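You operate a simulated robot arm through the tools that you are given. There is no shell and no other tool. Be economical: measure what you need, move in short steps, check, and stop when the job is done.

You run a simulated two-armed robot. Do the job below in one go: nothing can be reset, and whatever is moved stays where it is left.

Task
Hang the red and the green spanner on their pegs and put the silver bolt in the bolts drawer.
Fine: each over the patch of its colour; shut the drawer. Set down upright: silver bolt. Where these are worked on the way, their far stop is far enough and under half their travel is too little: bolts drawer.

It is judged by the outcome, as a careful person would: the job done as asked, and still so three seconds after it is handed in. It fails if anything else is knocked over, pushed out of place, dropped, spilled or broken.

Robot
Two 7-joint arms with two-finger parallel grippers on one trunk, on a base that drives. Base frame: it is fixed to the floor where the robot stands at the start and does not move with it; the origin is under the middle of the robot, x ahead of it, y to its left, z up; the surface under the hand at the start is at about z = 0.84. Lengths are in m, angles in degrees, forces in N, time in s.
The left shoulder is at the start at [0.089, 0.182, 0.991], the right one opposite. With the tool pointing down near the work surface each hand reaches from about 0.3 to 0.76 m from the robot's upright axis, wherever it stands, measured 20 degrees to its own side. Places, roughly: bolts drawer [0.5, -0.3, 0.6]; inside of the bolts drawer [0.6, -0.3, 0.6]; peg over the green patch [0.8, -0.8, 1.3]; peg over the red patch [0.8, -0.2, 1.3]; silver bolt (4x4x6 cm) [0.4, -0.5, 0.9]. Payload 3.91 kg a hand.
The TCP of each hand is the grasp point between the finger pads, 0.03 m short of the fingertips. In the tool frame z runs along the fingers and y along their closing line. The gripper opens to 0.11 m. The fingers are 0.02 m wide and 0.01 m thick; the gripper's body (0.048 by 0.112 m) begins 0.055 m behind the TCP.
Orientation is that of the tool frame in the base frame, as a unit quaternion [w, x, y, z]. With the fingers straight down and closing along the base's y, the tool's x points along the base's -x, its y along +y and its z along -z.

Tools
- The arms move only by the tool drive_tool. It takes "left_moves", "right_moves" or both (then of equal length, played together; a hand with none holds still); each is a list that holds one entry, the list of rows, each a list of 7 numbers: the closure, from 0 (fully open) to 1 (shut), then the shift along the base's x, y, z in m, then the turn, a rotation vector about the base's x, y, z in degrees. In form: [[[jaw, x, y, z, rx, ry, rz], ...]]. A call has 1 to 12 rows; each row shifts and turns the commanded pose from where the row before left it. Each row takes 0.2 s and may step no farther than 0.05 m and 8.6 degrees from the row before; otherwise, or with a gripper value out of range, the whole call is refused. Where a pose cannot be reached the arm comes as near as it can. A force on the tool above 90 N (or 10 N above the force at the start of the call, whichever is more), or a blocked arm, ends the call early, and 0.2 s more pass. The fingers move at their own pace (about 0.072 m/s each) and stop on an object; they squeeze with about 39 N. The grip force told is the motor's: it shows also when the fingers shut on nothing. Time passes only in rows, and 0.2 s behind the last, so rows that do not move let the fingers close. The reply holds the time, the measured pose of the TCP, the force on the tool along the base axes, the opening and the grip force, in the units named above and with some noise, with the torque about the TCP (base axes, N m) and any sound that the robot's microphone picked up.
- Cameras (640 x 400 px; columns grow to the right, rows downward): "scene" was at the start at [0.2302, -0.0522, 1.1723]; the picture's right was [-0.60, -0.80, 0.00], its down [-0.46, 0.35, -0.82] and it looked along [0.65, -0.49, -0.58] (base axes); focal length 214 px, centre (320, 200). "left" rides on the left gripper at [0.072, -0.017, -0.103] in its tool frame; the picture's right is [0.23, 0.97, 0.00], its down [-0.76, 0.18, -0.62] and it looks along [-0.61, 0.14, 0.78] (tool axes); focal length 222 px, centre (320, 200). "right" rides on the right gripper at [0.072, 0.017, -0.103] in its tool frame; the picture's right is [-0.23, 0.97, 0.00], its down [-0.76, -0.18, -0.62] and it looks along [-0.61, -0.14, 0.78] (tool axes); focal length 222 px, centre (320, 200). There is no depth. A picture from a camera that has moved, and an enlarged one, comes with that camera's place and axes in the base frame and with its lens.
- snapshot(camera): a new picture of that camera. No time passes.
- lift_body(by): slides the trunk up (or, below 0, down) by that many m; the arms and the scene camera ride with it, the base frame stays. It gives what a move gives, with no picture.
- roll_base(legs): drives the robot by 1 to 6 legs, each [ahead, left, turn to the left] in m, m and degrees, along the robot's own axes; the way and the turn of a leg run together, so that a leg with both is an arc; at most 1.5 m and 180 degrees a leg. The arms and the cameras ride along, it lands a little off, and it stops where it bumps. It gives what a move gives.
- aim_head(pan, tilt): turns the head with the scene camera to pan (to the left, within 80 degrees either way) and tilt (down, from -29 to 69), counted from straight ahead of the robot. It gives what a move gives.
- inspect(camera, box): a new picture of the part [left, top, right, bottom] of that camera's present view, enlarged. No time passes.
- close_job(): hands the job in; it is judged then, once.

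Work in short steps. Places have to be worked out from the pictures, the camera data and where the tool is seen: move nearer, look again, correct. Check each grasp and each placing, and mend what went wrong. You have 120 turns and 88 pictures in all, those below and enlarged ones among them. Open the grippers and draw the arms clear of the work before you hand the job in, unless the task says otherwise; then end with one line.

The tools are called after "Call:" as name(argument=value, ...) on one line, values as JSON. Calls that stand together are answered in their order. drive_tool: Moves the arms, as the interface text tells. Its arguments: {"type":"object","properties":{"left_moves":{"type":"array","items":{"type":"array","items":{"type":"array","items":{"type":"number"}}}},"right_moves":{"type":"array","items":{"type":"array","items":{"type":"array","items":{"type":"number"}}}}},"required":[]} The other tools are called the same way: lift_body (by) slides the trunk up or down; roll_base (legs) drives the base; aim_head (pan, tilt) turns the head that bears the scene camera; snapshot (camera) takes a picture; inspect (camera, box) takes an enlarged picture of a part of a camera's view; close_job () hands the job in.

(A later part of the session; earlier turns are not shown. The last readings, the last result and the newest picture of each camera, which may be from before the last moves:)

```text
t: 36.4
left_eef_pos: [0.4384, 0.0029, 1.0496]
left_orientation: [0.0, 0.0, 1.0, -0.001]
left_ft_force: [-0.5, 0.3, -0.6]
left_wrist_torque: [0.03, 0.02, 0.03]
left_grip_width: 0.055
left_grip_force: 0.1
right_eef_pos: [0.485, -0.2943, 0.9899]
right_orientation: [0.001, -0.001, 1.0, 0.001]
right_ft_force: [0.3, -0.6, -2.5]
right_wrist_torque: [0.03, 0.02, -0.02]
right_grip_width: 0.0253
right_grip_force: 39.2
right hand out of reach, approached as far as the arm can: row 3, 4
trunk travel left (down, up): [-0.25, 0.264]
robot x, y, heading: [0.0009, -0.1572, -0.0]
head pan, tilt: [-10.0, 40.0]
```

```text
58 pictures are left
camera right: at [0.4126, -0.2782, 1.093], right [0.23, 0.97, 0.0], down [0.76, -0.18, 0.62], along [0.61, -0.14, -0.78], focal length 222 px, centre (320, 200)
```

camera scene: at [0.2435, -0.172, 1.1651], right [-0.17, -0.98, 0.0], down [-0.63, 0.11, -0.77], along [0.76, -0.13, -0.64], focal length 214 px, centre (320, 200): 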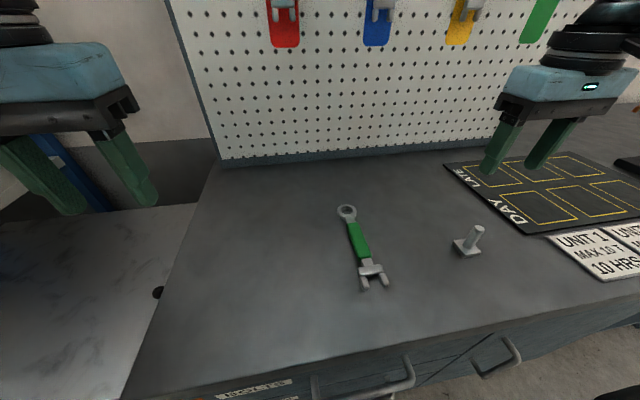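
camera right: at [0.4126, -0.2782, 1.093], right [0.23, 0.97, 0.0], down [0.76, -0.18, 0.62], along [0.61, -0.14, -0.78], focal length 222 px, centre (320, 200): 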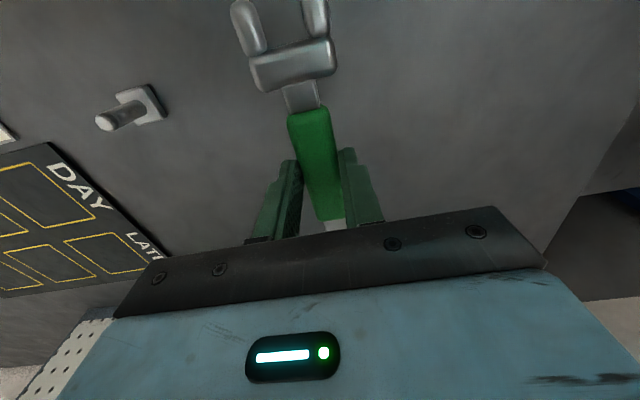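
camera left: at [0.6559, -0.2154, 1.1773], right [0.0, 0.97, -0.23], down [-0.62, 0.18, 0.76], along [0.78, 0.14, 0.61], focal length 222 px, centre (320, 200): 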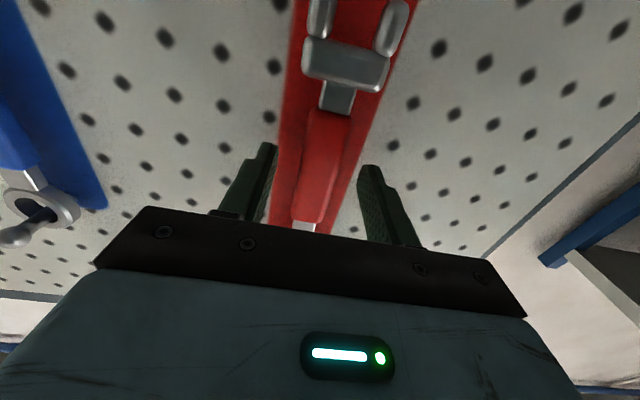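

Green held. Move it right a little, raise the trunk, pitch the hand up.

Call:
drive_tool(right_moves=[[[1, 0, -0.04, 0, 0, 0, 0], [1, 0, -0.04, 0, 0, 0, 0], [1, 0, -0.04, 0, 0, 0, 0], [1, 0, 0, 0, 0, 0, 0]]])

Call:
lift_body(by=0.2)

Call:
drive_tool(right_moves=[[[1, 0, 0, 0, 0, -8.2, 0], [1, 0, 0, 0, 0, -8.2, 0], [1, 0, 0, 0, 0, -8.2, 0], [1, 0, 0, 0, 0, -8.2, 0], [1, 0, 0, 0, 0, -8.2, 0], [1, 0, 0, 0, 0, -8.2, 0], [1, 0, 0, 0, 0, -8.2, 0], [1, 0, 0, 0, 0, -8.2, 0], [1, 0, 0, 0, 0, -8.2, 0], [1, 0, 0, 0, 0, -8.2, 0], [1, 0, 0, 0, 0, -8.0, 0]]])

Call:
aim_head(pan=-45, tilt=15)

Call:
snapshot(camera="scene")

```text
t: 37.4
left_eef_pos: [0.4399, 0.0034, 1.0496]
left_orientation: [0.0, 0.0, 1.0, 0.0]
left_ft_force: [1.0, 0.3, 0.1]
left_wrist_torque: [-0.02, -0.01, 0.0]
left_grip_width: 0.055
left_grip_force: 0.0
right_eef_pos: [0.4827, -0.4149, 0.9876]
right_orientation: [0.0, -0.001, 1.0, -0.001]
right_ft_force: [-0.8, 0.1, -3.5]
right_wrist_torque: [0.01, 0.0, -0.04]
right_grip_width: 0.0255
right_grip_force: 39.1
trunk travel left (down, up): [-0.25, 0.264]
robot x, y, heading: [-0.0003, -0.1544, 0.1]
head pan, tilt: [-10.0, 40.0]
```

```text
t: 39.6
left_eef_pos: [0.4383, 0.0031, 1.2497]
left_orientation: [-0.001, -0.001, 1.0, 0.001]
left_ft_force: [0.0, 0.2, 0.7]
left_wrist_torque: [0.03, 0.02, 0.0]
left_grip_width: 0.055
left_grip_force: 0.0
right_eef_pos: [0.4842, -0.4142, 1.1869]
right_orientation: [0.0, -0.001, 1.0, 0.001]
right_ft_force: [-0.3, 0.5, -2.1]
right_wrist_torque: [0.01, 0.0, 0.0]
right_grip_width: 0.0254
right_grip_force: 39.0
trunk travel left (down, up): [-0.45, 0.064]
robot x, y, heading: [0.0007, -0.1556, 0.2]
head pan, tilt: [-10.0, 40.0]
```

```text
t: 42.0
left_eef_pos: [0.4389, 0.0026, 1.2501]
left_orientation: [0.0, 0.0, 1.0, 0.0]
left_ft_force: [0.2, -0.5, 0.6]
left_wrist_torque: [-0.02, 0.0, -0.03]
left_grip_width: 0.055
left_grip_force: 0.1
right_eef_pos: [0.4959, -0.4148, 1.1886]
right_orientation: [0.708, 0.001, 0.707, 0.0]
right_ft_force: [0.1, 0.6, -1.7]
right_wrist_torque: [0.02, 0.1, 0.0]
right_grip_width: 0.0256
right_grip_force: 38.4
right hand out of reach, approached as far as the arm can: row 10
trunk travel left (down, up): [-0.45, 0.064]
robot x, y, heading: [-0.0013, -0.16, -0.0]
head pan, tilt: [-10.0, 40.0]
```

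```text
t: 43.0
left_eef_pos: [0.4386, 0.0038, 1.2498]
left_orientation: [0.001, 0.0, 1.0, 0.0]
left_ft_force: [-0.3, 0.8, 0.2]
left_wrist_torque: [-0.03, 0.03, -0.01]
left_grip_width: 0.0551
left_grip_force: 0.0
right_eef_pos: [0.4947, -0.4156, 1.1889]
right_orientation: [0.707, 0.0, 0.707, 0.0]
right_ft_force: [-0.5, -0.1, -2.2]
right_wrist_torque: [0.01, 0.07, -0.01]
right_grip_width: 0.0254
right_grip_force: 39.3
trunk travel left (down, up): [-0.45, 0.064]
robot x, y, heading: [-0.0018, -0.1589, -0.3]
head pan, tilt: [-45.0, 15.0]
```

```text
57 pictures are left
camera scene: at [0.1511, -0.2233, 1.4203], right [-0.71, -0.71, 0.0], down [-0.18, 0.18, -0.97], along [0.68, -0.68, -0.26], focal length 214 px, centre (320, 200)
```

scene: 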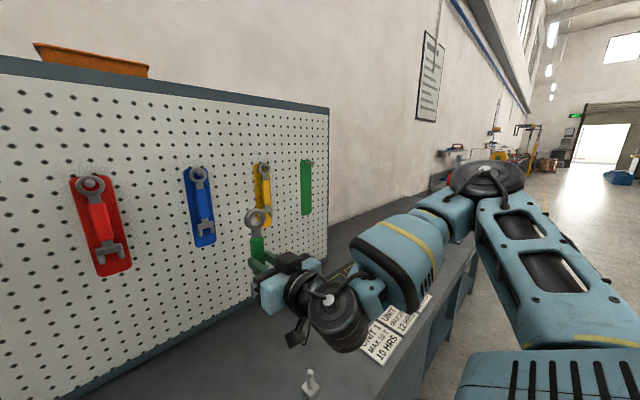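

Path to the right is clear at this height. Drive 0.4 m right.

Call:
roll_base(legs=[[0, -0.4, 0]])

Call:
aim_head(pan=-15, tilt=15)

Call:
snapshot(camera="scene")

Call:
snapshot(camera="right")

```text
t: 47.1
left_eef_pos: [0.4385, -0.3968, 1.2493]
left_orientation: [0.0, 0.0, 1.0, 0.001]
left_ft_force: [-0.3, 1.1, 0.5]
left_wrist_torque: [-0.02, 0.0, 0.01]
left_grip_width: 0.0549
left_grip_force: 0.1
right_eef_pos: [0.493, -0.8151, 1.1888]
right_orientation: [0.708, 0.0, 0.706, -0.002]
right_ft_force: [0.4, -0.4, -2.8]
right_wrist_torque: [0.02, 0.04, 0.0]
right_grip_width: 0.0255
right_grip_force: 38.8
trunk travel left (down, up): [-0.45, 0.064]
robot x, y, heading: [-0.0026, -0.5577, 0.1]
head pan, tilt: [-45.0, 15.0]
```

```text
t: 48.0
left_eef_pos: [0.4384, -0.3966, 1.2501]
left_orientation: [0.0, 0.001, 1.0, -0.001]
left_ft_force: [-0.4, 0.3, -0.2]
left_wrist_torque: [-0.04, 0.05, 0.0]
left_grip_width: 0.0551
left_grip_force: 0.1
right_eef_pos: [0.4935, -0.8145, 1.1886]
right_orientation: [0.707, 0.0, 0.707, -0.001]
right_ft_force: [0.9, -0.4, -2.8]
right_wrist_torque: [0.04, 0.05, -0.02]
right_grip_width: 0.0253
right_grip_force: 39.1
trunk travel left (down, up): [-0.45, 0.064]
robot x, y, heading: [-0.0003, -0.5532, 0.3]
head pan, tilt: [-15.0, 15.0]
```

```text
56 pictures are left
camera scene: at [0.1745, -0.5804, 1.4203], right [-0.26, -0.96, 0.0], down [-0.25, 0.07, -0.97], along [0.93, -0.25, -0.26], focal length 214 px, centre (320, 200)
```

scene: 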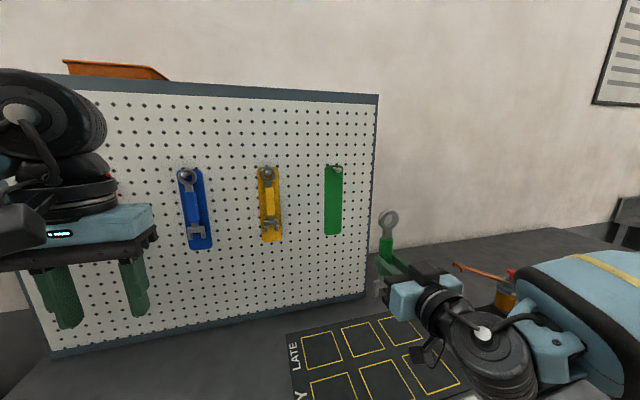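

```text
55 pictures are left
camera right: at [0.3898, -0.7981, 1.1158], right [0.0, 0.97, 0.23], down [-0.62, -0.18, 0.76], along [0.78, -0.14, 0.61], focal length 222 px, centre (320, 200)
```

right: 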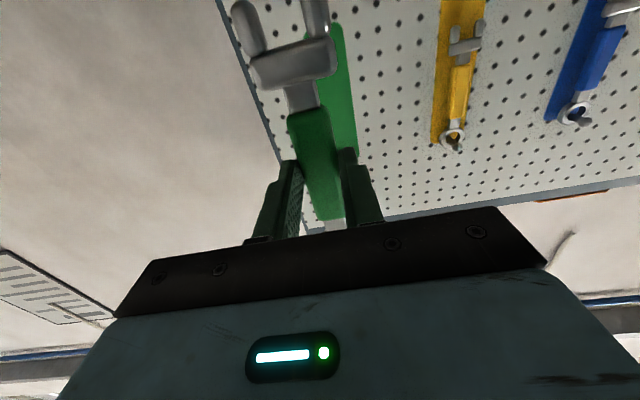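

Zoom to measure the green peg and the held ring.

Call:
inspect(camera="scene", box=[315, 150, 415, 250])

```text
4.00 times, centred on (365, 200) of scene
camera zoom: at [0.1745, -0.5804, 1.4203], right [-0.26, -0.96, 0.0], down [-0.25, 0.07, -0.97], along [0.93, -0.25, -0.26], focal length 858 px, centre (140, 200)
```

zoom: 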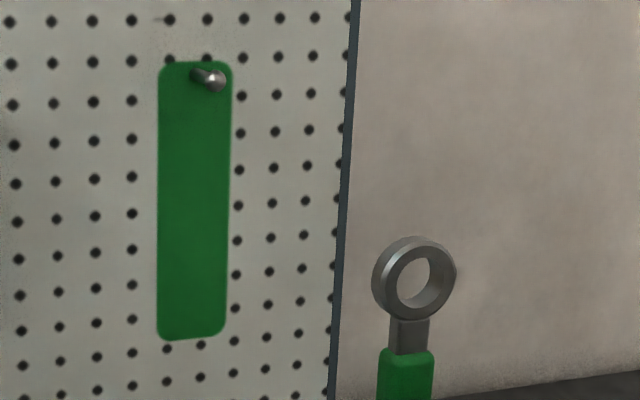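

Green ball ≈ (0.760, −0.794, 1.344); ring ≈ TCP+(0.025, 0.0015, 0.0855). Move to just short of the peg.

Call:
drive_tool(right_moves=[[[1, 0, 0.0045, 0.02, 0, 0, 0], [1, 0.017, 0.0045, 0.02, 0, 0, 0], [1, 0.03, 0.005, 0.02, 0, 0, 0], [1, 0.03, 0.0045, 0.01, 0, 0, 0], [1, 0.03, 0, 0, 0, 0, 0], [1, 0.03, 0, 0, 0, 0, 0], [1, 0.03, 0, 0, 0, 0, 0], [1, 0.03, 0, 0, 0, 0, 0], [1, 0, 0, 0, 0, 0, 0]]])

Call:
inspect(camera="scene", box=[305, 140, 405, 240])

```text
t: 50.0
left_eef_pos: [0.4375, -0.3972, 1.2497]
left_orientation: [0.001, 0.001, 1.0, 0.0]
left_ft_force: [0.1, 0.0, 0.5]
left_wrist_torque: [-0.01, -0.04, 0.04]
left_grip_width: 0.055
left_grip_force: 0.1
right_eef_pos: [0.6896, -0.7963, 1.2587]
right_orientation: [0.708, 0.001, 0.707, -0.002]
right_ft_force: [0.1, 0.6, -2.3]
right_wrist_torque: [-0.03, 0.05, -0.02]
right_grip_width: 0.0254
right_grip_force: 39.2
trunk travel left (down, up): [-0.45, 0.064]
robot x, y, heading: [0.0004, -0.5546, 0.1]
head pan, tilt: [-15.0, 15.0]
```

```text
4.00 times, centred on (355, 190) of scene
camera zoom: at [0.174, -0.5805, 1.4204], right [-0.26, -0.97, 0.0], down [-0.25, 0.07, -0.97], along [0.93, -0.25, -0.26], focal length 858 px, centre (180, 240)
```

zoom: 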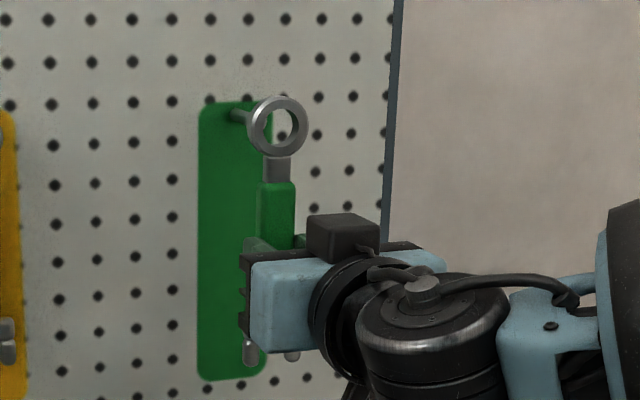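

Aligned within 1–2 mm. Advance slowly.

Call:
drive_tool(right_moves=[[[1, 0, 0, -0.001, 0, 0, 0], [1, 0.01, 0, 0, 0, 0, 0], [1, 0.01, 0, 0, 0, 0, 0], [1, 0.01, 0, 0, 0, 0, 0], [1, 0.01, 0, 0, 0, 0, 0], [1, 0.01, 0, 0, 0, 0, 0], [1, 0.01, 0, 0, 0, 0, 0], [1, 0.008, 0, 0, 0, 0, 0], [1, 0, 0, 0, 0, 0, 0]]])

Call:
inspect(camera="scene", box=[305, 140, 405, 240])

```text
t: 52.0
left_eef_pos: [0.4391, -0.3974, 1.2494]
left_orientation: [0.0, 0.001, 1.0, 0.0]
left_ft_force: [0.0, -0.2, 1.2]
left_wrist_torque: [0.04, 0.03, 0.0]
left_grip_width: 0.055
left_grip_force: 0.0
right_eef_pos: [0.7588, -0.7965, 1.2584]
right_orientation: [0.708, 0.0, 0.707, 0.0]
right_ft_force: [-1.3, -0.1, -2.0]
right_wrist_torque: [-0.02, 0.11, -0.05]
right_grip_width: 0.0253
right_grip_force: 38.6
trunk travel left (down, up): [-0.45, 0.064]
robot x, y, heading: [-0.0003, -0.5555, -0.3]
head pan, tilt: [-15.0, 15.0]
```

```text
4.00 times, centred on (355, 190) of scene
camera zoom: at [0.1744, -0.5803, 1.4204], right [-0.26, -0.97, 0.0], down [-0.25, 0.07, -0.97], along [0.93, -0.25, -0.26], focal length 858 px, centre (180, 240)
```

zoom: 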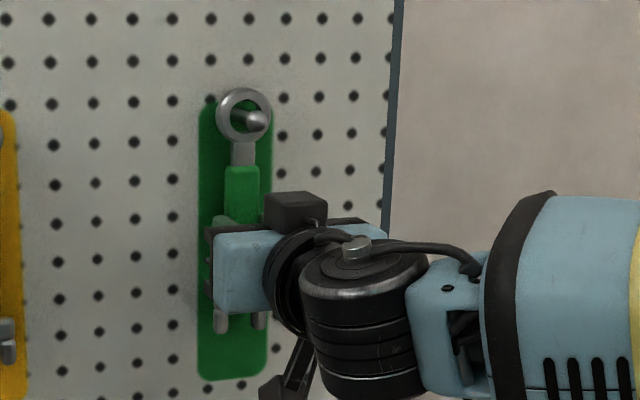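

The peg is through the ring. Lower 1 cm and release.

Call:
drive_tool(right_moves=[[[1, 0, 0, -0.003, 0, 0, 0], [1, 0, 0, -0.003, 0, 0, 0], [1, 0, 0, -0.002, 0, 0, 0], [1, 0, 0, -0.001, 0, 0, 0], [1, 0, 0, 0, 0, 0, 0], [0.6, 0, 0, 0, 0, 0, 0], [0.5, 0, 0, 0, 0, 0, 0], [0.5, 0, 0, 0, 0, 0, 0]]])

Call:
inspect(camera="scene", box=[305, 140, 405, 240])

Call:
snapshot(camera="right")

```text
t: 53.8
left_eef_pos: [0.4387, -0.3971, 1.2489]
left_orientation: [0.0, 0.001, 1.0, 0.0]
left_ft_force: [-0.1, 0.1, 0.2]
left_wrist_torque: [-0.01, 0.01, 0.02]
left_grip_width: 0.055
left_grip_force: 0.1
right_eef_pos: [0.7585, -0.7954, 1.249]
right_orientation: [0.707, 0.002, 0.707, -0.002]
right_ft_force: [0.2, -0.5, 0.1]
right_wrist_torque: [-0.01, -0.02, -0.01]
right_grip_width: 0.0548
right_grip_force: 0.0
trunk travel left (down, up): [-0.45, 0.064]
robot x, y, heading: [0.0007, -0.556, -0.2]
head pan, tilt: [-15.0, 15.0]
```

```text
4.00 times, centred on (355, 190) of scene
camera zoom: at [0.1744, -0.5803, 1.4204], right [-0.26, -0.97, 0.0], down [-0.25, 0.07, -0.97], along [0.93, -0.25, -0.26], focal length 858 px, centre (180, 240)
```

zoom: 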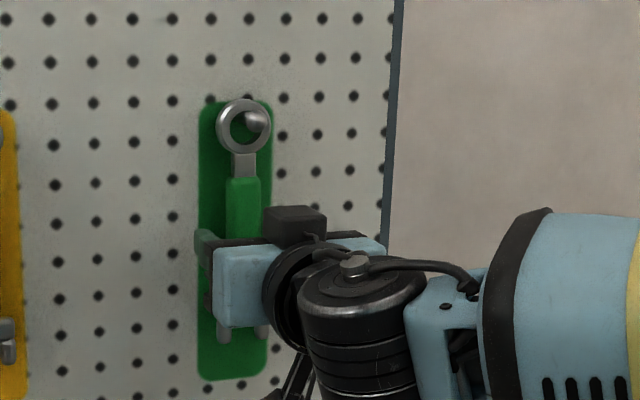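

```text
50 pictures are left
camera right: at [0.6547, -0.7795, 1.176], right [0.0, 0.97, 0.23], down [-0.62, -0.18, 0.76], along [0.78, -0.14, 0.61], focal length 222 px, centre (320, 200)
```

right: 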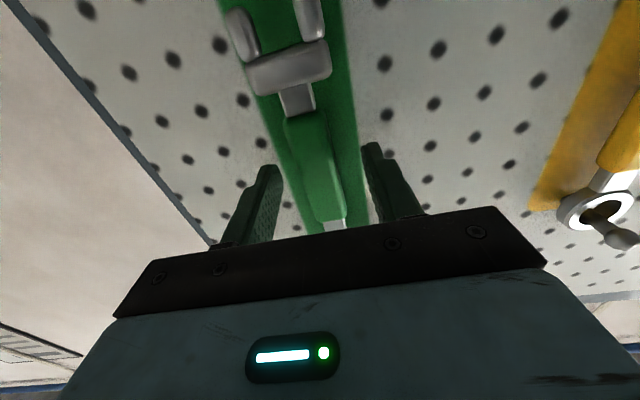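

Green hangs on its own. Retract the right hand and pitch it back down.

Call:
drive_tool(right_moves=[[[0.5, -0.02, 0, 0, 0, 0, 0], [0.5, -0.04, 0, 0, 0, 0, 0], [0.5, -0.04, 0, 0, 0, 0, 0], [0.5, -0.04, 0, 0, 0, 0, 0], [0.5, -0.04, 0, 0, 0, 0, 0], [0.5, -0.04, 0, 0, 0, 0, 0], [0.5, -0.04, 0, 0, 0, 0, 0], [0.5, 0, 0, 0, 0, 0, 0]]])

Call:
drive_tool(right_moves=[[[0.5, 0, 0, 0, 0, 8.2, 0], [0.5, 0, 0, 0, 0, 8.2, 0], [0.5, 0, 0, 0, 0, 8.2, 0], [0.5, 0, 0, 0, 0, 8.2, 0], [0.5, 0, 0, 0, 0, 8.2, 0], [0.5, 0, 0, 0, 0, 8.2, 0], [0.5, 0, 0, 0, 0, 8.2, 0], [0.5, 0, 0, 0, 0, 8.2, 0], [0.5, 0, 0, 0, 0, 8.2, 0], [0.5, 0, 0, 0, 0, 8.2, 0], [0.5, 0, 0, 0, 0, 8, 0]]])

Call:
roll_base(legs=[[0, 0.22, 0]])

Call:
lift_body(by=-0.2)

Call:
aim_head(pan=-30, tilt=40)

Call:
snapshot(camera="scene")

Call:
snapshot(camera="right")

```text
t: 55.6
left_eef_pos: [0.4397, -0.3957, 1.2499]
left_orientation: [0.0, 0.001, 1.0, 0.0]
left_ft_force: [0.3, 0.6, -0.4]
left_wrist_torque: [0.0, 0.0, -0.01]
left_grip_width: 0.0548
left_grip_force: 0.0
right_eef_pos: [0.4969, -0.7955, 1.2481]
right_orientation: [0.707, 0.001, 0.707, -0.002]
right_ft_force: [0.3, 0.1, -0.1]
right_wrist_torque: [-0.03, 0.02, 0.04]
right_grip_width: 0.0551
right_grip_force: 0.1
trunk travel left (down, up): [-0.45, 0.064]
robot x, y, heading: [-0.0004, -0.5559, -0.3]
head pan, tilt: [-15.0, 15.0]
```

```text
t: 58.0
left_eef_pos: [0.4401, -0.3974, 1.2489]
left_orientation: [-0.001, 0.001, 1.0, 0.0]
left_ft_force: [-0.5, 0.3, -0.9]
left_wrist_torque: [0.03, -0.03, 0.01]
left_grip_width: 0.0551
left_grip_force: 0.0
right_eef_pos: [0.4992, -0.7972, 1.2497]
right_orientation: [-0.001, -0.002, 1.0, -0.001]
right_ft_force: [0.3, -1.0, 0.7]
right_wrist_torque: [0.03, 0.04, 0.01]
right_grip_width: 0.0551
right_grip_force: 0.0
trunk travel left (down, up): [-0.45, 0.064]
robot x, y, heading: [-0.0013, -0.5532, -0.3]
head pan, tilt: [-15.0, 15.0]
```

```text
t: 60.5
left_eef_pos: [0.439, -0.1807, 1.2498]
left_orientation: [0.0, 0.003, 1.0, 0.0]
left_ft_force: [-0.3, -0.7, 0.1]
left_wrist_torque: [0.01, 0.01, -0.03]
left_grip_width: 0.055
left_grip_force: 0.1
right_eef_pos: [0.4986, -0.5809, 1.2492]
right_orientation: [0.001, 0.002, 1.0, -0.002]
right_ft_force: [-0.1, -0.8, -0.1]
right_wrist_torque: [-0.03, 0.02, -0.02]
right_grip_width: 0.0549
right_grip_force: 0.1
trunk travel left (down, up): [-0.45, 0.064]
robot x, y, heading: [-0.0001, -0.336, -0.5]
head pan, tilt: [-15.0, 15.0]
```

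```text
t: 62.7
left_eef_pos: [0.4399, -0.1809, 1.0502]
left_orientation: [-0.001, 0.004, 1.0, 0.0]
left_ft_force: [-0.5, 0.0, -0.1]
left_wrist_torque: [0.01, -0.02, 0.01]
left_grip_width: 0.0548
left_grip_force: 0.0
right_eef_pos: [0.4962, -0.5804, 1.0496]
right_orientation: [0.0, 0.002, 1.0, -0.001]
right_ft_force: [0.4, -0.4, -0.1]
right_wrist_torque: [0.0, -0.01, 0.0]
right_grip_width: 0.0548
right_grip_force: 0.1
trunk travel left (down, up): [-0.25, 0.264]
robot x, y, heading: [0.0018, -0.3367, -0.2]
head pan, tilt: [-15.0, 15.0]
```

```text
t: 63.6
left_eef_pos: [0.4399, -0.1809, 1.0497]
left_orientation: [0.0, 0.004, 1.0, 0.0]
left_ft_force: [-0.2, -0.4, 1.2]
left_wrist_torque: [-0.02, 0.04, 0.0]
left_grip_width: 0.0548
left_grip_force: 0.0
right_eef_pos: [0.4978, -0.5812, 1.0484]
right_orientation: [0.001, 0.002, 1.0, -0.002]
right_ft_force: [-0.1, 1.0, -0.2]
right_wrist_torque: [-0.03, 0.03, 0.02]
right_grip_width: 0.0549
right_grip_force: 0.1
trunk travel left (down, up): [-0.25, 0.264]
robot x, y, heading: [0.0011, -0.3366, -0.3]
head pan, tilt: [-30.0, 40.0]
```

```text
49 pictures are left
camera scene: at [0.2337, -0.382, 1.1651], right [-0.51, -0.86, 0.0], down [-0.55, 0.32, -0.77], along [0.66, -0.39, -0.64], focal length 214 px, centre (320, 200)
```

scene: 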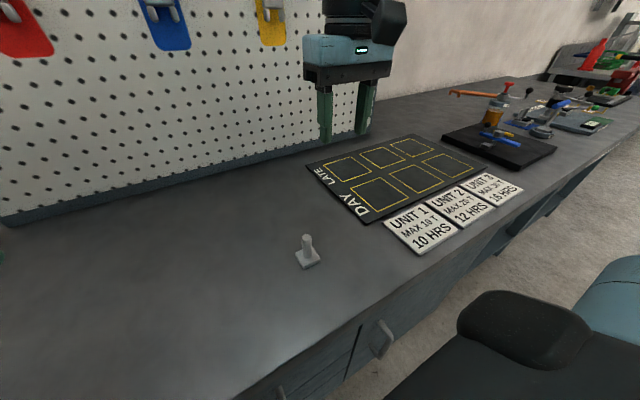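

```text
48 pictures are left
camera right: at [0.4254, -0.5642, 1.1521], right [0.23, 0.97, 0.0], down [0.76, -0.18, 0.62], along [0.61, -0.15, -0.78], focal length 222 px, centre (320, 200)
```

right: 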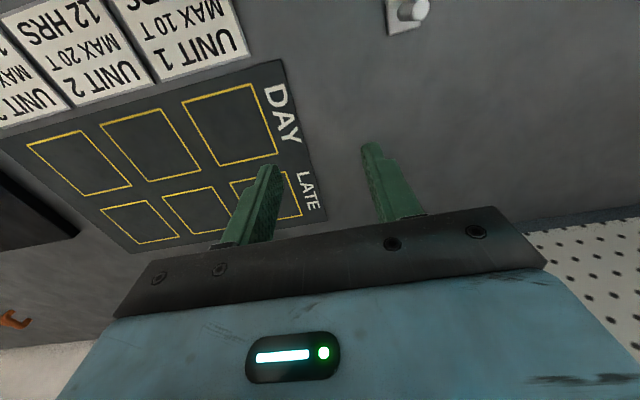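

Bolt at ≈(0.434, −0.475). It is a bit too near for the arm, so I back the base up 0.15 m and left 0.06 m, then put the right hand above it.

Call:
roll_base(legs=[[-0.15, 0.06, 0]])

Call:
drive_tool(right_moves=[[[0.4, 0.022, 0.011, -0.005, 0, 0, 0], [0.4, 0.022, 0.011, -0.02, 0, 0, 0], [0.4, 0.022, 0.011, -0.02, 0, 0, 0], [0.4, 0.022, 0.011, -0.02, 0, 0, 0], [0.4, 0, 0, -0.02, 0, 0, 0]]])

Call:
snapshot(camera="right")

Call:
snapshot(camera="scene")

```text
t: 65.0
left_eef_pos: [0.29, -0.1199, 1.0513]
left_orientation: [0.001, 0.001, 1.0, 0.0]
left_ft_force: [0.0, 0.1, 0.0]
left_wrist_torque: [0.0, -0.03, -0.01]
left_grip_width: 0.0551
left_grip_force: 0.0
right_eef_pos: [0.35, -0.5196, 1.0494]
right_orientation: [0.002, 0.001, 1.0, -0.001]
right_ft_force: [-0.6, 0.1, 1.0]
right_wrist_torque: [-0.03, -0.04, -0.02]
right_grip_width: 0.0548
right_grip_force: 0.1
trunk travel left (down, up): [-0.25, 0.264]
robot x, y, heading: [-0.1476, -0.2753, -0.1]
head pan, tilt: [-30.0, 40.0]
```

```text
t: 66.2
left_eef_pos: [0.2919, -0.1197, 1.0494]
left_orientation: [-0.001, 0.003, 1.0, 0.0]
left_ft_force: [0.2, 0.8, -0.4]
left_wrist_torque: [-0.01, -0.01, 0.0]
left_grip_width: 0.0551
left_grip_force: 0.0
right_eef_pos: [0.4331, -0.4877, 0.9716]
right_orientation: [0.001, 0.001, 1.0, -0.002]
right_ft_force: [1.2, 0.1, 0.5]
right_wrist_torque: [0.01, -0.01, -0.03]
right_grip_width: 0.0657
right_grip_force: 0.2
right hand out of reach, approached as far as the arm can: row 4
trunk travel left (down, up): [-0.25, 0.264]
robot x, y, heading: [-0.1477, -0.2796, -0.1]
head pan, tilt: [-30.0, 40.0]
```

```text
47 pictures are left
camera right: at [0.3598, -0.4706, 1.0741], right [0.23, 0.97, 0.0], down [0.76, -0.18, 0.62], along [0.61, -0.15, -0.78], focal length 222 px, centre (320, 200)
```

right: 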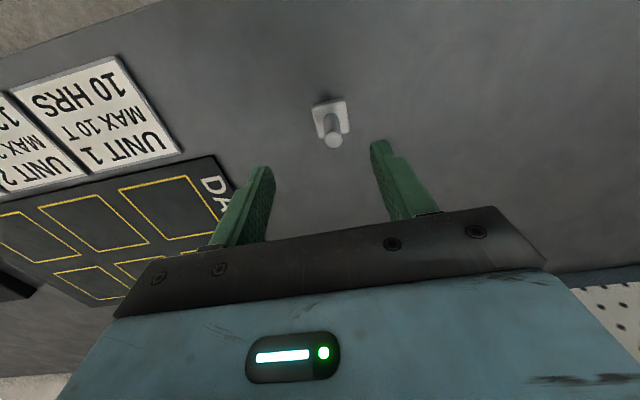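

```text
46 pictures are left
camera scene: at [0.0858, -0.3216, 1.1651], right [-0.5, -0.86, 0.0], down [-0.56, 0.32, -0.77], along [0.66, -0.39, -0.64], focal length 214 px, centre (320, 200)
```

scene: 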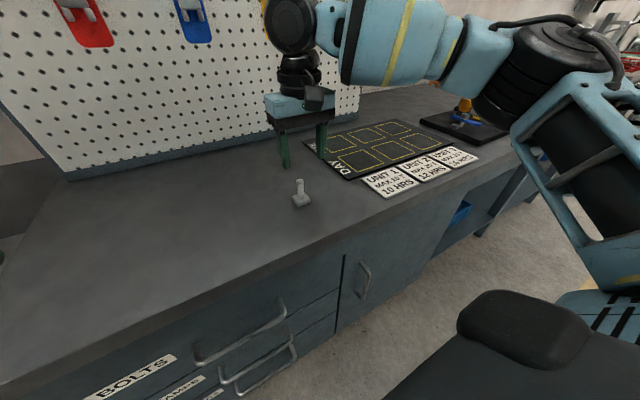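

Bolt at ≈(0.436, −0.4775). I look closely at its shape before grasping.

Call:
inspect(camera="scene", box=[270, 165, 340, 220])

Call:
inspect(camera="scene", box=[80, 270, 400, 400])

```text
7.27 times, centred on (305, 192) of scene
camera zoom: at [0.0858, -0.3216, 1.1651], right [-0.5, -0.86, 0.0], down [-0.56, 0.32, -0.77], along [0.66, -0.39, -0.64], focal length 1560 px, centre (429, 254)
```

zoom: 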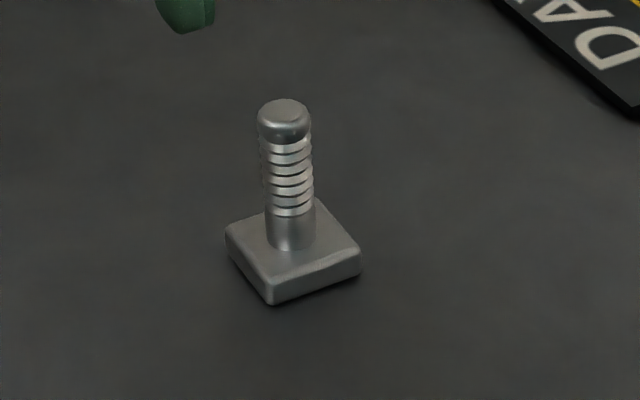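

```text
2.00 times, centred on (240, 335) of scene
camera zoom: at [0.0858, -0.3216, 1.1651], right [-0.5, -0.86, 0.0], down [-0.56, 0.32, -0.77], along [0.66, -0.39, -0.64], focal length 429 px, centre (480, -70)
```

zoom: 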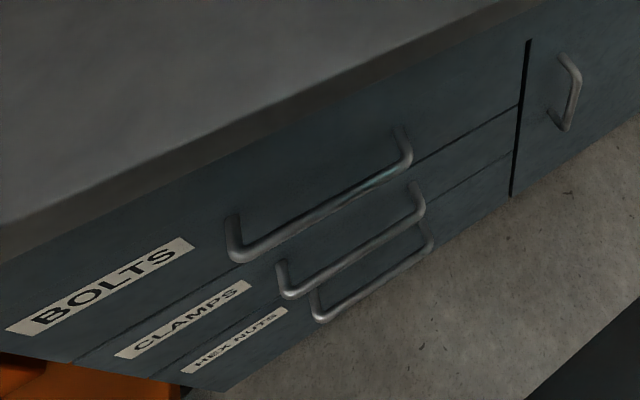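

Flange ≈1 cm thick, stem above it. Grasp the stem just above the flange.

Call:
drive_tool(right_moves=[[[0.4, 0.003, 0.01, 0, 0, 0, 0], [0.4, 0, 0, -0.03, 0, 0, 0], [0.4, 0, 0, -0.03, 0, 0, 0], [0.4, 0, 0, -0.025, 0, 0, 0], [0.4, 0, 0, 0, 0, 0, 0]]])

Call:
snapshot(camera="right")

```text
t: 67.4
left_eef_pos: [0.292, -0.12, 1.0498]
left_orientation: [0.001, 0.002, 1.0, -0.001]
left_ft_force: [-0.6, 0.0, -0.9]
left_wrist_torque: [-0.01, 0.06, 0.0]
left_grip_width: 0.055
left_grip_force: 0.0
right_eef_pos: [0.4334, -0.48, 0.8856]
right_orientation: [0.001, 0.001, 1.0, -0.001]
right_ft_force: [0.2, 0.4, -0.1]
right_wrist_torque: [-0.01, 0.01, -0.01]
right_grip_width: 0.0661
right_grip_force: 0.1
right hand out of reach, approached as far as the arm can: row 1
trunk travel left (down, up): [-0.25, 0.264]
robot x, y, heading: [-0.1464, -0.2809, -0.5]
head pan, tilt: [-30.0, 40.0]
```

```text
43 pictures are left
camera right: at [0.3609, -0.4643, 0.989], right [0.23, 0.97, 0.0], down [0.76, -0.18, 0.62], along [0.61, -0.14, -0.78], focal length 222 px, centre (320, 200)
```

right: 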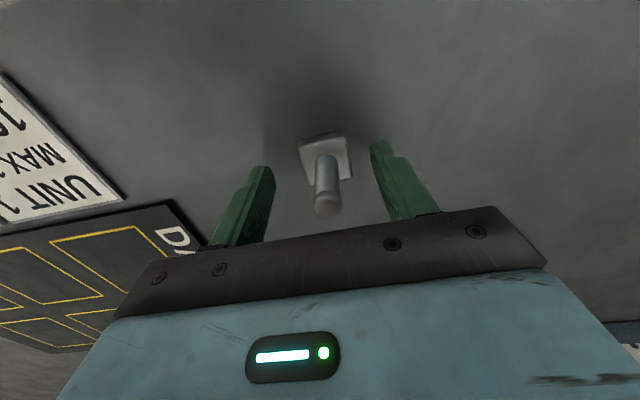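

Stem centre (0.436, −0.478) lies well between the fingers. Centre and close, then lift.

Call:
drive_tool(right_moves=[[[0.4, 0.002, 0.002, 0, 0, 0, 0], [1, 0, 0, 0, 0, 0, 0], [1, 0, 0, 0, 0, 0, 0], [1, 0, 0, 0, 0, 0, 0], [1, 0, 0, 0, 0, 0, 0], [1, 0, 0, 0, 0, 0, 0]]])

Call:
drive_tool(right_moves=[[[1, 0, 0, 0.02, 0, 0, 0], [1, 0, 0, 0.04, 0, 0, 0], [1, 0, 0, 0.04, 0, 0, 0]]])

Call:
snapshot(camera="right")

```text
t: 68.8
left_eef_pos: [0.2912, -0.1191, 1.0497]
left_orientation: [0.0, 0.002, 1.0, -0.001]
left_ft_force: [-0.4, -0.4, -0.5]
left_wrist_torque: [-0.01, 0.0, -0.03]
left_grip_width: 0.0551
left_grip_force: 0.0
right_eef_pos: [0.4356, -0.4783, 0.8861]
right_orientation: [0.001, 0.001, 1.0, 0.0]
right_ft_force: [0.7, 1.3, 1.9]
right_wrist_torque: [0.12, -0.03, -0.05]
right_grip_width: 0.015
right_grip_force: 39.3
trunk travel left (down, up): [-0.25, 0.264]
robot x, y, heading: [-0.145, -0.2782, -0.0]
head pan, tilt: [-30.0, 40.0]
```

```text
t: 69.6
left_eef_pos: [0.2909, -0.1191, 1.0489]
left_orientation: [0.0, 0.002, 1.0, 0.001]
left_ft_force: [-0.6, 0.4, 0.0]
left_wrist_torque: [-0.02, 0.01, 0.04]
left_grip_width: 0.0547
left_grip_force: 0.0
right_eef_pos: [0.4354, -0.4888, 0.9777]
right_orientation: [0.0, 0.0, 1.0, -0.002]
right_ft_force: [0.6, 0.2, -1.3]
right_wrist_torque: [0.07, -0.04, -0.02]
right_grip_width: 0.0148
right_grip_force: 39.4
right hand out of reach, approached as far as the arm can: row 3
trunk travel left (down, up): [-0.25, 0.264]
robot x, y, heading: [-0.1476, -0.2755, -0.3]
head pan, tilt: [-30.0, 40.0]
```

```text
42 pictures are left
camera right: at [0.3639, -0.4731, 1.0811], right [0.23, 0.97, 0.0], down [0.76, -0.18, 0.62], along [0.61, -0.14, -0.78], focal length 222 px, centre (320, 200)
```

right: 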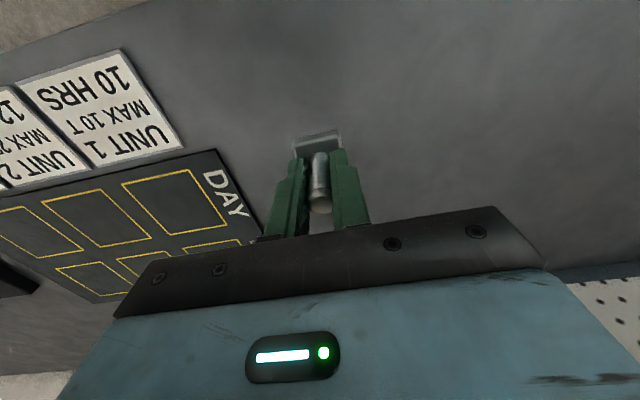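

Bolt held. Handle bar of the BOLTS drawer triangulates to x≈0.30, y −0.18…−0.36, z≈0.66. Back the base away to make room for opening, then lower the trunk.

Call:
roll_base(legs=[[-0.34, -0.12, 0]])

Call:
lift_body(by=-0.2)

Call:
aim_head(pan=10, tilt=25)

Call:
snapshot(camera="scene")

```text
t: 72.0
left_eef_pos: [-0.0526, -0.2391, 1.0495]
left_orientation: [0.0, 0.003, 1.0, 0.0]
left_ft_force: [-0.7, -0.5, 0.5]
left_wrist_torque: [0.03, -0.03, -0.01]
left_grip_width: 0.055
left_grip_force: 0.0
right_eef_pos: [0.0911, -0.6085, 0.9778]
right_orientation: [0.0, 0.002, 1.0, 0.0]
right_ft_force: [0.0, -0.2, -1.8]
right_wrist_torque: [0.01, -0.01, -0.04]
right_grip_width: 0.0151
right_grip_force: 39.3
trunk travel left (down, up): [-0.25, 0.264]
robot x, y, heading: [-0.4927, -0.3978, -0.6]
head pan, tilt: [-30.0, 40.0]
```

```text
t: 74.1
left_eef_pos: [-0.0522, -0.2394, 0.8501]
left_orientation: [-0.001, 0.004, 1.0, 0.0]
left_ft_force: [-0.1, -0.3, 0.0]
left_wrist_torque: [0.02, -0.02, -0.03]
left_grip_width: 0.0549
left_grip_force: 0.1
right_eef_pos: [0.0927, -0.607, 0.7779]
right_orientation: [0.001, 0.002, 1.0, -0.001]
right_ft_force: [0.2, 0.0, -0.6]
right_wrist_torque: [0.0, 0.04, 0.03]
right_grip_width: 0.0148
right_grip_force: 39.1
trunk travel left (down, up): [-0.05, 0.464]
robot x, y, heading: [-0.4918, -0.3939, -0.2]
head pan, tilt: [-30.0, 40.0]
```

```text
t: 75.2
left_eef_pos: [-0.0515, -0.236, 0.8504]
left_orientation: [-0.002, 0.01, 1.0, -0.004]
left_ft_force: [11.8, 84.5, 48.3]
left_wrist_torque: [-11.62, 5.78, -7.41]
left_grip_width: 0.0549
left_grip_force: 0.1
right_eef_pos: [0.0921, -0.6078, 0.7762]
right_orientation: [0.0, 0.002, 1.0, -0.001]
right_ft_force: [-0.4, -0.6, -2.0]
right_wrist_torque: [-0.01, 0.0, 0.0]
right_grip_width: 0.0149
right_grip_force: 39.1
trunk travel left (down, up): [-0.05, 0.464]
robot x, y, heading: [-0.4898, -0.3958, -0.5]
head pan, tilt: [10.0, 25.0]
```

```text
41 pictures are left
camera scene: at [-0.1668, -0.4233, 0.9556], right [-0.29, -0.96, 0.0], down [-0.45, 0.14, -0.88], along [0.84, -0.26, -0.47], focal length 214 px, centre (320, 200)
```

scene: 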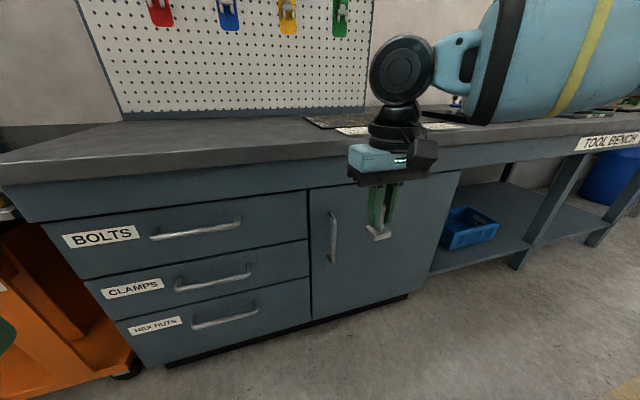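

The head pressed against the left arm (forces on the left tool); I turn the head back at once.

Call:
aim_head(pan=-30, tilt=25)

Call:
snapshot(camera="left")

```text
t: 76.3
left_eef_pos: [-0.0512, -0.2388, 0.8495]
left_orientation: [0.001, 0.003, 1.0, 0.0]
left_ft_force: [0.9, 0.4, 0.7]
left_wrist_torque: [-0.02, 0.03, 0.02]
left_grip_width: 0.0552
left_grip_force: 0.1
right_eef_pos: [0.0924, -0.6072, 0.7787]
right_orientation: [0.0, 0.002, 1.0, -0.001]
right_ft_force: [-0.2, 0.2, -1.7]
right_wrist_torque: [0.01, -0.01, 0.03]
right_grip_width: 0.0146
right_grip_force: 39.0
trunk travel left (down, up): [-0.05, 0.464]
robot x, y, heading: [-0.49, -0.3968, -0.3]
head pan, tilt: [-30.0, 25.0]
```

```text
40 pictures are left
camera left: at [-0.1232, -0.257, 0.9522], right [-0.22, 0.98, 0.0], down [0.76, 0.17, 0.62], along [0.61, 0.14, -0.78], focal length 222 px, centre (320, 200)
```

left: 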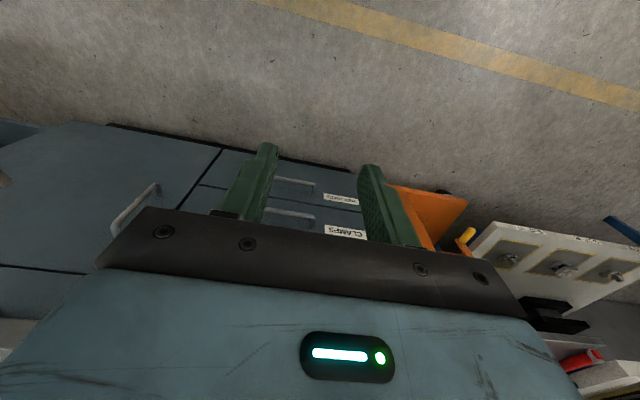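

Now left hand: forward and down, then pitch to point at the drawer.

Call:
drive_tool(left_moves=[[[0.5, 0.035, 0, -0.01, 0, 0, 0], [0.5, 0.035, 0, -0.01, 0, 0, 0], [0.5, 0.035, 0, -0.02, 0, 0, 0], [0.5, 0.035, 0, -0.02, 0, 0, 0]]])

Call:
drive_tool(left_moves=[[[0.5, 0, 0, 0, 0, -8.2, 0], [0.5, 0, 0, 0, 0, -8.2, 0], [0.5, 0, 0, 0, 0, -8.2, 0], [0.5, 0, 0, 0, 0, -8.2, 0], [0.5, 0, 0, 0, 0, -8.2, 0], [0.5, 0, 0, 0, 0, -8.2, 0], [0.5, 0, 0, 0, 0, -8.2, 0], [0.5, 0, 0, 0, 0, -8.2, 0], [0.5, 0, 0, 0, 0, -8.2, 0], [0.5, 0, 0, 0, 0, -8.2, 0], [0.5, 0, 0, 0, 0, -8.0, 0]]])

Call:
drive_tool(left_moves=[[[0.5, 0, 0, 0, 8.2, 0, 0], [0.5, 0, 0, 0, 8.2, 0, 0], [0.5, 0, 0, 0, 8.2, 0, 0], [0.5, 0, 0, 0, 8.2, 0, 0], [0.5, 0, 0, 0, 8.2, 0, 0], [0.5, 0, 0, 0, 8.2, 0, 0], [0.5, 0, 0, 0, 8.2, 0, 0], [0.5, 0, 0, 0, 8.2, 0, 0], [0.5, 0, 0, 0, 8.2, 0, 0], [0.5, 0, 0, 0, 8.2, 0, 0], [0.5, 0, 0, 0, 8.0, 0, 0]]])

Call:
snapshot(camera="left")

Call:
snapshot(camera="scene")

```text
t: 77.3
left_eef_pos: [0.0904, -0.2394, 0.7885]
left_orientation: [0.0, 0.004, 1.0, 0.0]
left_ft_force: [0.1, -0.2, 0.1]
left_wrist_torque: [-0.02, 0.03, -0.02]
left_grip_width: 0.0548
left_grip_force: 0.1
right_eef_pos: [0.0916, -0.6077, 0.7774]
right_orientation: [-0.001, 0.002, 1.0, -0.001]
right_ft_force: [0.1, -0.1, -1.4]
right_wrist_torque: [0.04, 0.01, -0.01]
right_grip_width: 0.0148
right_grip_force: 38.7
trunk travel left (down, up): [-0.05, 0.464]
robot x, y, heading: [-0.4899, -0.3943, -0.3]
head pan, tilt: [-30.0, 25.0]
```

```text
t: 79.7
left_eef_pos: [0.0865, -0.2468, 0.7892]
left_orientation: [0.67, 0.008, 0.742, -0.005]
left_ft_force: [0.5, -0.1, 0.2]
left_wrist_torque: [-0.04, -0.02, -0.05]
left_grip_width: 0.055
left_grip_force: 0.0
left hand out of reach, approached as far as the arm can: row 11
right_eef_pos: [0.0919, -0.6065, 0.7764]
right_orientation: [0.0, 0.002, 1.0, -0.002]
right_ft_force: [0.0, 0.7, -1.2]
right_wrist_torque: [-0.01, 0.03, 0.02]
right_grip_width: 0.0152
right_grip_force: 38.7
trunk travel left (down, up): [-0.05, 0.464]
robot x, y, heading: [-0.4878, -0.3977, -0.6]
head pan, tilt: [-30.0, 25.0]
```

```text
t: 82.1
left_eef_pos: [0.0865, -0.2464, 0.789]
left_orientation: [0.466, 0.48, 0.528, 0.523]
left_ft_force: [-0.3, -0.7, 0.1]
left_wrist_torque: [-0.01, 0.03, 0.0]
left_grip_width: 0.0548
left_grip_force: 0.0
right_eef_pos: [0.0929, -0.6068, 0.7772]
right_orientation: [0.001, 0.001, 1.0, -0.001]
right_ft_force: [0.3, 0.0, -2.0]
right_wrist_torque: [-0.01, 0.01, 0.03]
right_grip_width: 0.0151
right_grip_force: 38.9
trunk travel left (down, up): [-0.05, 0.464]
robot x, y, heading: [-0.4902, -0.3916, -0.2]
head pan, tilt: [-30.0, 25.0]
```

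```text
39 pictures are left
camera left: at [-0.0226, -0.1862, 0.7747], right [-0.01, 0.22, 0.98], down [-0.54, -0.82, 0.18], along [0.84, -0.52, 0.12], focal length 222 px, centre (320, 200)
```

left: 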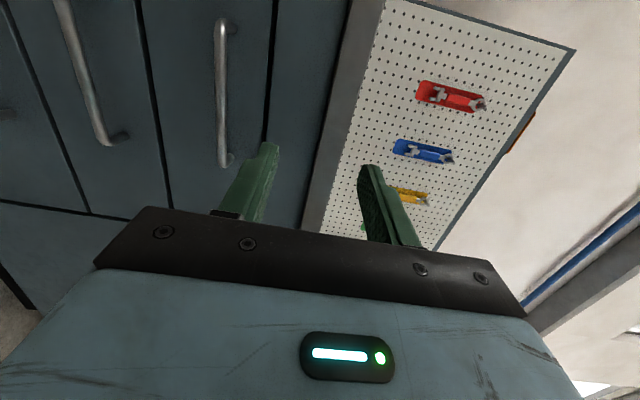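

```text
38 pictures are left
camera scene: at [-0.1746, -0.4436, 0.9607], right [-0.51, -0.86, 0.0], down [-0.36, 0.21, -0.91], along [0.78, -0.46, -0.42], focal length 214 px, centre (320, 200)
```

scene: 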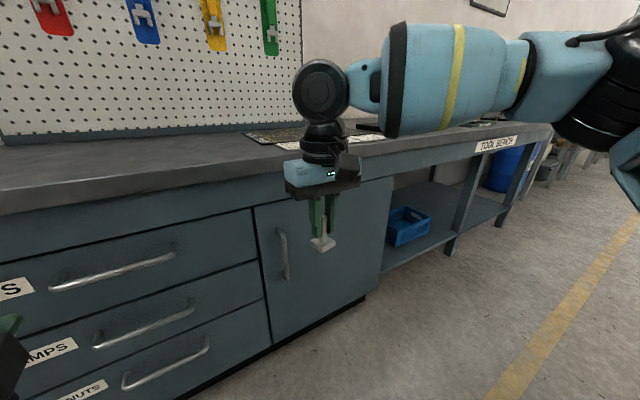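

The roll works; hand is yawed ~6° left, bar at z≈0.659. Correct and move to 0.1 m in front of the bar.

Call:
drive_tool(left_moves=[[[0.3, 0.0227, -0.004, -0.026, 0, 0, -1.2], [0.3, 0.0227, -0.004, -0.026, 0, 0, -1.2], [0.3, 0.0227, -0.004, -0.026, 0, 0, -1.2], [0.3, 0.0227, -0.004, -0.026, 0, 0, -1.2], [0.3, 0.0227, -0.004, -0.026, 0, 0, -1.2]]])

Call:
snapshot(camera="left")

```text
t: 83.3
left_eef_pos: [0.1835, -0.3115, 0.6737]
left_orientation: [0.493, 0.506, 0.503, 0.498]
left_ft_force: [-1.1, -0.4, 0.7]
left_wrist_torque: [0.01, 0.01, 0.02]
left_grip_width: 0.0769
left_grip_force: 0.0
left hand out of reach, approached as far as the arm can: row 1, 2, 3, 4
right_eef_pos: [0.0929, -0.6081, 0.7778]
right_orientation: [0.0, 0.002, 1.0, -0.001]
right_ft_force: [-0.1, 0.3, -1.7]
right_wrist_torque: [-0.02, -0.03, 0.02]
right_grip_width: 0.0148
right_grip_force: 38.9
trunk travel left (down, up): [-0.05, 0.464]
robot x, y, heading: [-0.4926, -0.3983, -0.3]
head pan, tilt: [-30.0, 25.0]
```

```text
37 pictures are left
camera left: at [0.0801, -0.2398, 0.6596], right [0.02, 0.22, 0.98], down [-0.62, -0.76, 0.18], along [0.79, -0.61, 0.12], focal length 222 px, centre (320, 200)
```

left: 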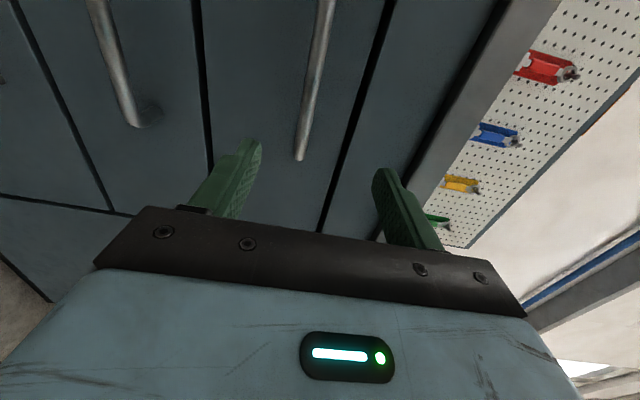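

The arm is rather folded here. I move toward the bar centre and forward and re-check.

Call:
drive_tool(left_moves=[[[0.3, 0.02, 0.015, -0.005, 0, 0, 0], [0.3, 0.02, 0.015, -0.005, 0, 0, 0], [0.3, 0.01, 0.012, -0.004, 0, 0, 0], [0.3, 0, 0, 0, 0, 0, 0]]])

Call:
snapshot(camera="left")

```text
t: 84.3
left_eef_pos: [0.2221, -0.3123, 0.6859]
left_orientation: [0.491, 0.506, 0.505, 0.498]
left_ft_force: [0.1, 0.1, -0.4]
left_wrist_torque: [-0.02, 0.02, 0.0]
left_grip_width: 0.0772
left_grip_force: 0.1
left hand out of reach, approached as far as the arm can: row 1, 2, 3
right_eef_pos: [0.0916, -0.6073, 0.7777]
right_orientation: [0.001, 0.002, 1.0, -0.001]
right_ft_force: [-0.4, -0.9, -1.6]
right_wrist_torque: [-0.01, 0.03, 0.03]
right_grip_width: 0.0151
right_grip_force: 39.5
trunk travel left (down, up): [-0.05, 0.464]
robot x, y, heading: [-0.4894, -0.3963, -0.1]
head pan, tilt: [-30.0, 25.0]
```

```text
36 pictures are left
camera left: at [0.1186, -0.2417, 0.6717], right [0.02, 0.22, 0.98], down [-0.62, -0.77, 0.18], along [0.79, -0.6, 0.12], focal length 222 px, centre (320, 200)
```

left: 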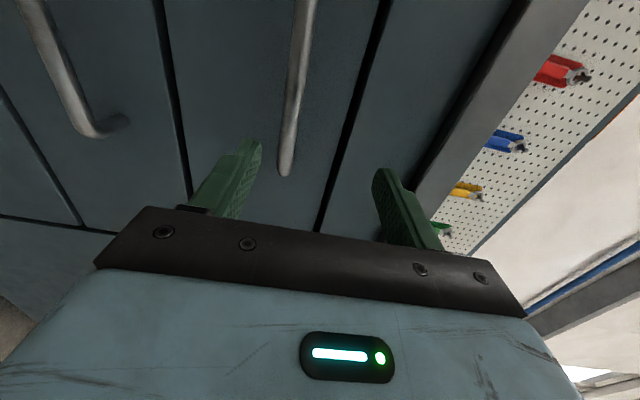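

The arm pose is fine except position, so I use the trunk and base instead: lower trunk 0.026 and shift base left 0.04.

Call:
lift_body(by=-0.026)

Call:
roll_base(legs=[[0.02, 0.04, 0]])

Call:
snapshot(camera="left")

```text
t: 85.0
left_eef_pos: [0.2204, -0.3139, 0.66]
left_orientation: [0.491, 0.507, 0.504, 0.498]
left_ft_force: [0.0, 0.1, 0.2]
left_wrist_torque: [-0.02, 0.01, 0.01]
left_grip_width: 0.0771
left_grip_force: 0.0
right_eef_pos: [0.0922, -0.6073, 0.7512]
right_orientation: [0.0, 0.002, 1.0, -0.001]
right_ft_force: [-0.7, 0.4, -1.2]
right_wrist_torque: [0.03, 0.01, 0.01]
right_grip_width: 0.0149
right_grip_force: 39.3
trunk travel left (down, up): [-0.024, 0.49]
robot x, y, heading: [-0.4887, -0.3971, -0.2]
head pan, tilt: [-30.0, 25.0]
```

```text
t: 86.0
left_eef_pos: [0.2415, -0.2724, 0.6604]
left_orientation: [0.491, 0.506, 0.505, 0.498]
left_ft_force: [0.5, -0.4, 0.1]
left_wrist_torque: [-0.01, 0.0, -0.01]
left_grip_width: 0.0771
left_grip_force: 0.1
right_eef_pos: [0.1127, -0.5667, 0.7526]
right_orientation: [0.0, 0.002, 1.0, 0.0]
right_ft_force: [0.4, 0.0, -1.4]
right_wrist_torque: [0.03, 0.02, 0.01]
right_grip_width: 0.0152
right_grip_force: 38.8
trunk travel left (down, up): [-0.024, 0.49]
robot x, y, heading: [-0.4688, -0.354, -0.4]
head pan, tilt: [-30.0, 25.0]
```

```text
35 pictures are left
camera left: at [0.1382, -0.2028, 0.6455], right [0.02, 0.22, 0.98], down [-0.62, -0.77, 0.19], along [0.79, -0.6, 0.12], focal length 222 px, centre (320, 200)
```

left: 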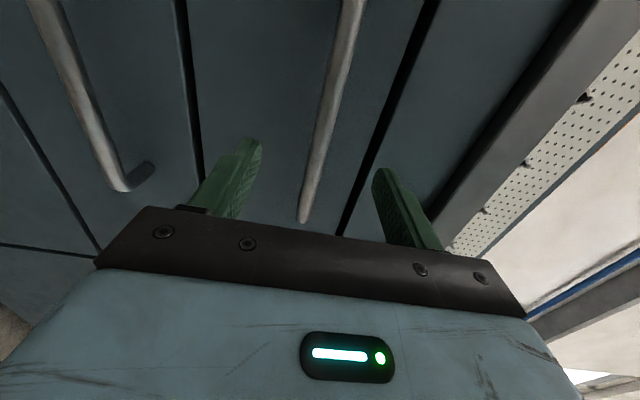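

Bar is centred between the fingers (x≈0.299, z≈0.658). Advance 0.05 and close.

Call:
drive_tool(left_moves=[[[0.3, 0.015, 0, 0, 0, 0, 0], [0.3, 0.015, 0, 0, 0, 0, 0], [0.3, 0.015, 0, 0, 0, 0, 0], [0.3, 0.005, 0, 0, 0, 0, 0], [0.3, 0, 0, 0, 0, 0, 0]]])

Call:
snapshot(camera="left")

```text
t: 87.2
left_eef_pos: [0.2895, -0.2802, 0.6623]
left_orientation: [0.489, 0.507, 0.506, 0.498]
left_ft_force: [-0.8, 0.2, 0.0]
left_wrist_torque: [-0.01, 0.02, 0.0]
left_grip_width: 0.0771
left_grip_force: 0.0
left hand out of reach, approached as far as the arm can: row 3
right_eef_pos: [0.1115, -0.5673, 0.7511]
right_orientation: [0.0, 0.002, 1.0, -0.001]
right_ft_force: [-0.1, 0.0, -1.4]
right_wrist_torque: [0.0, 0.03, 0.02]
right_grip_width: 0.0152
right_grip_force: 39.0
trunk travel left (down, up): [-0.024, 0.49]
robot x, y, heading: [-0.4701, -0.3542, -0.1]
head pan, tilt: [-30.0, 25.0]
```

```text
34 pictures are left
camera left: at [0.1863, -0.2089, 0.6485], right [0.02, 0.22, 0.98], down [-0.61, -0.77, 0.19], along [0.79, -0.6, 0.12], focal length 222 px, centre (320, 200)
```

left: 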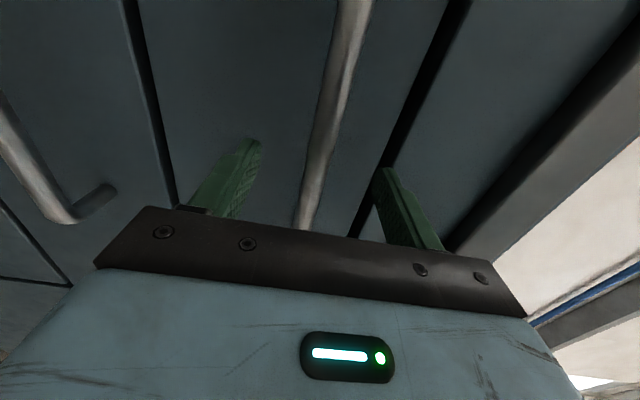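

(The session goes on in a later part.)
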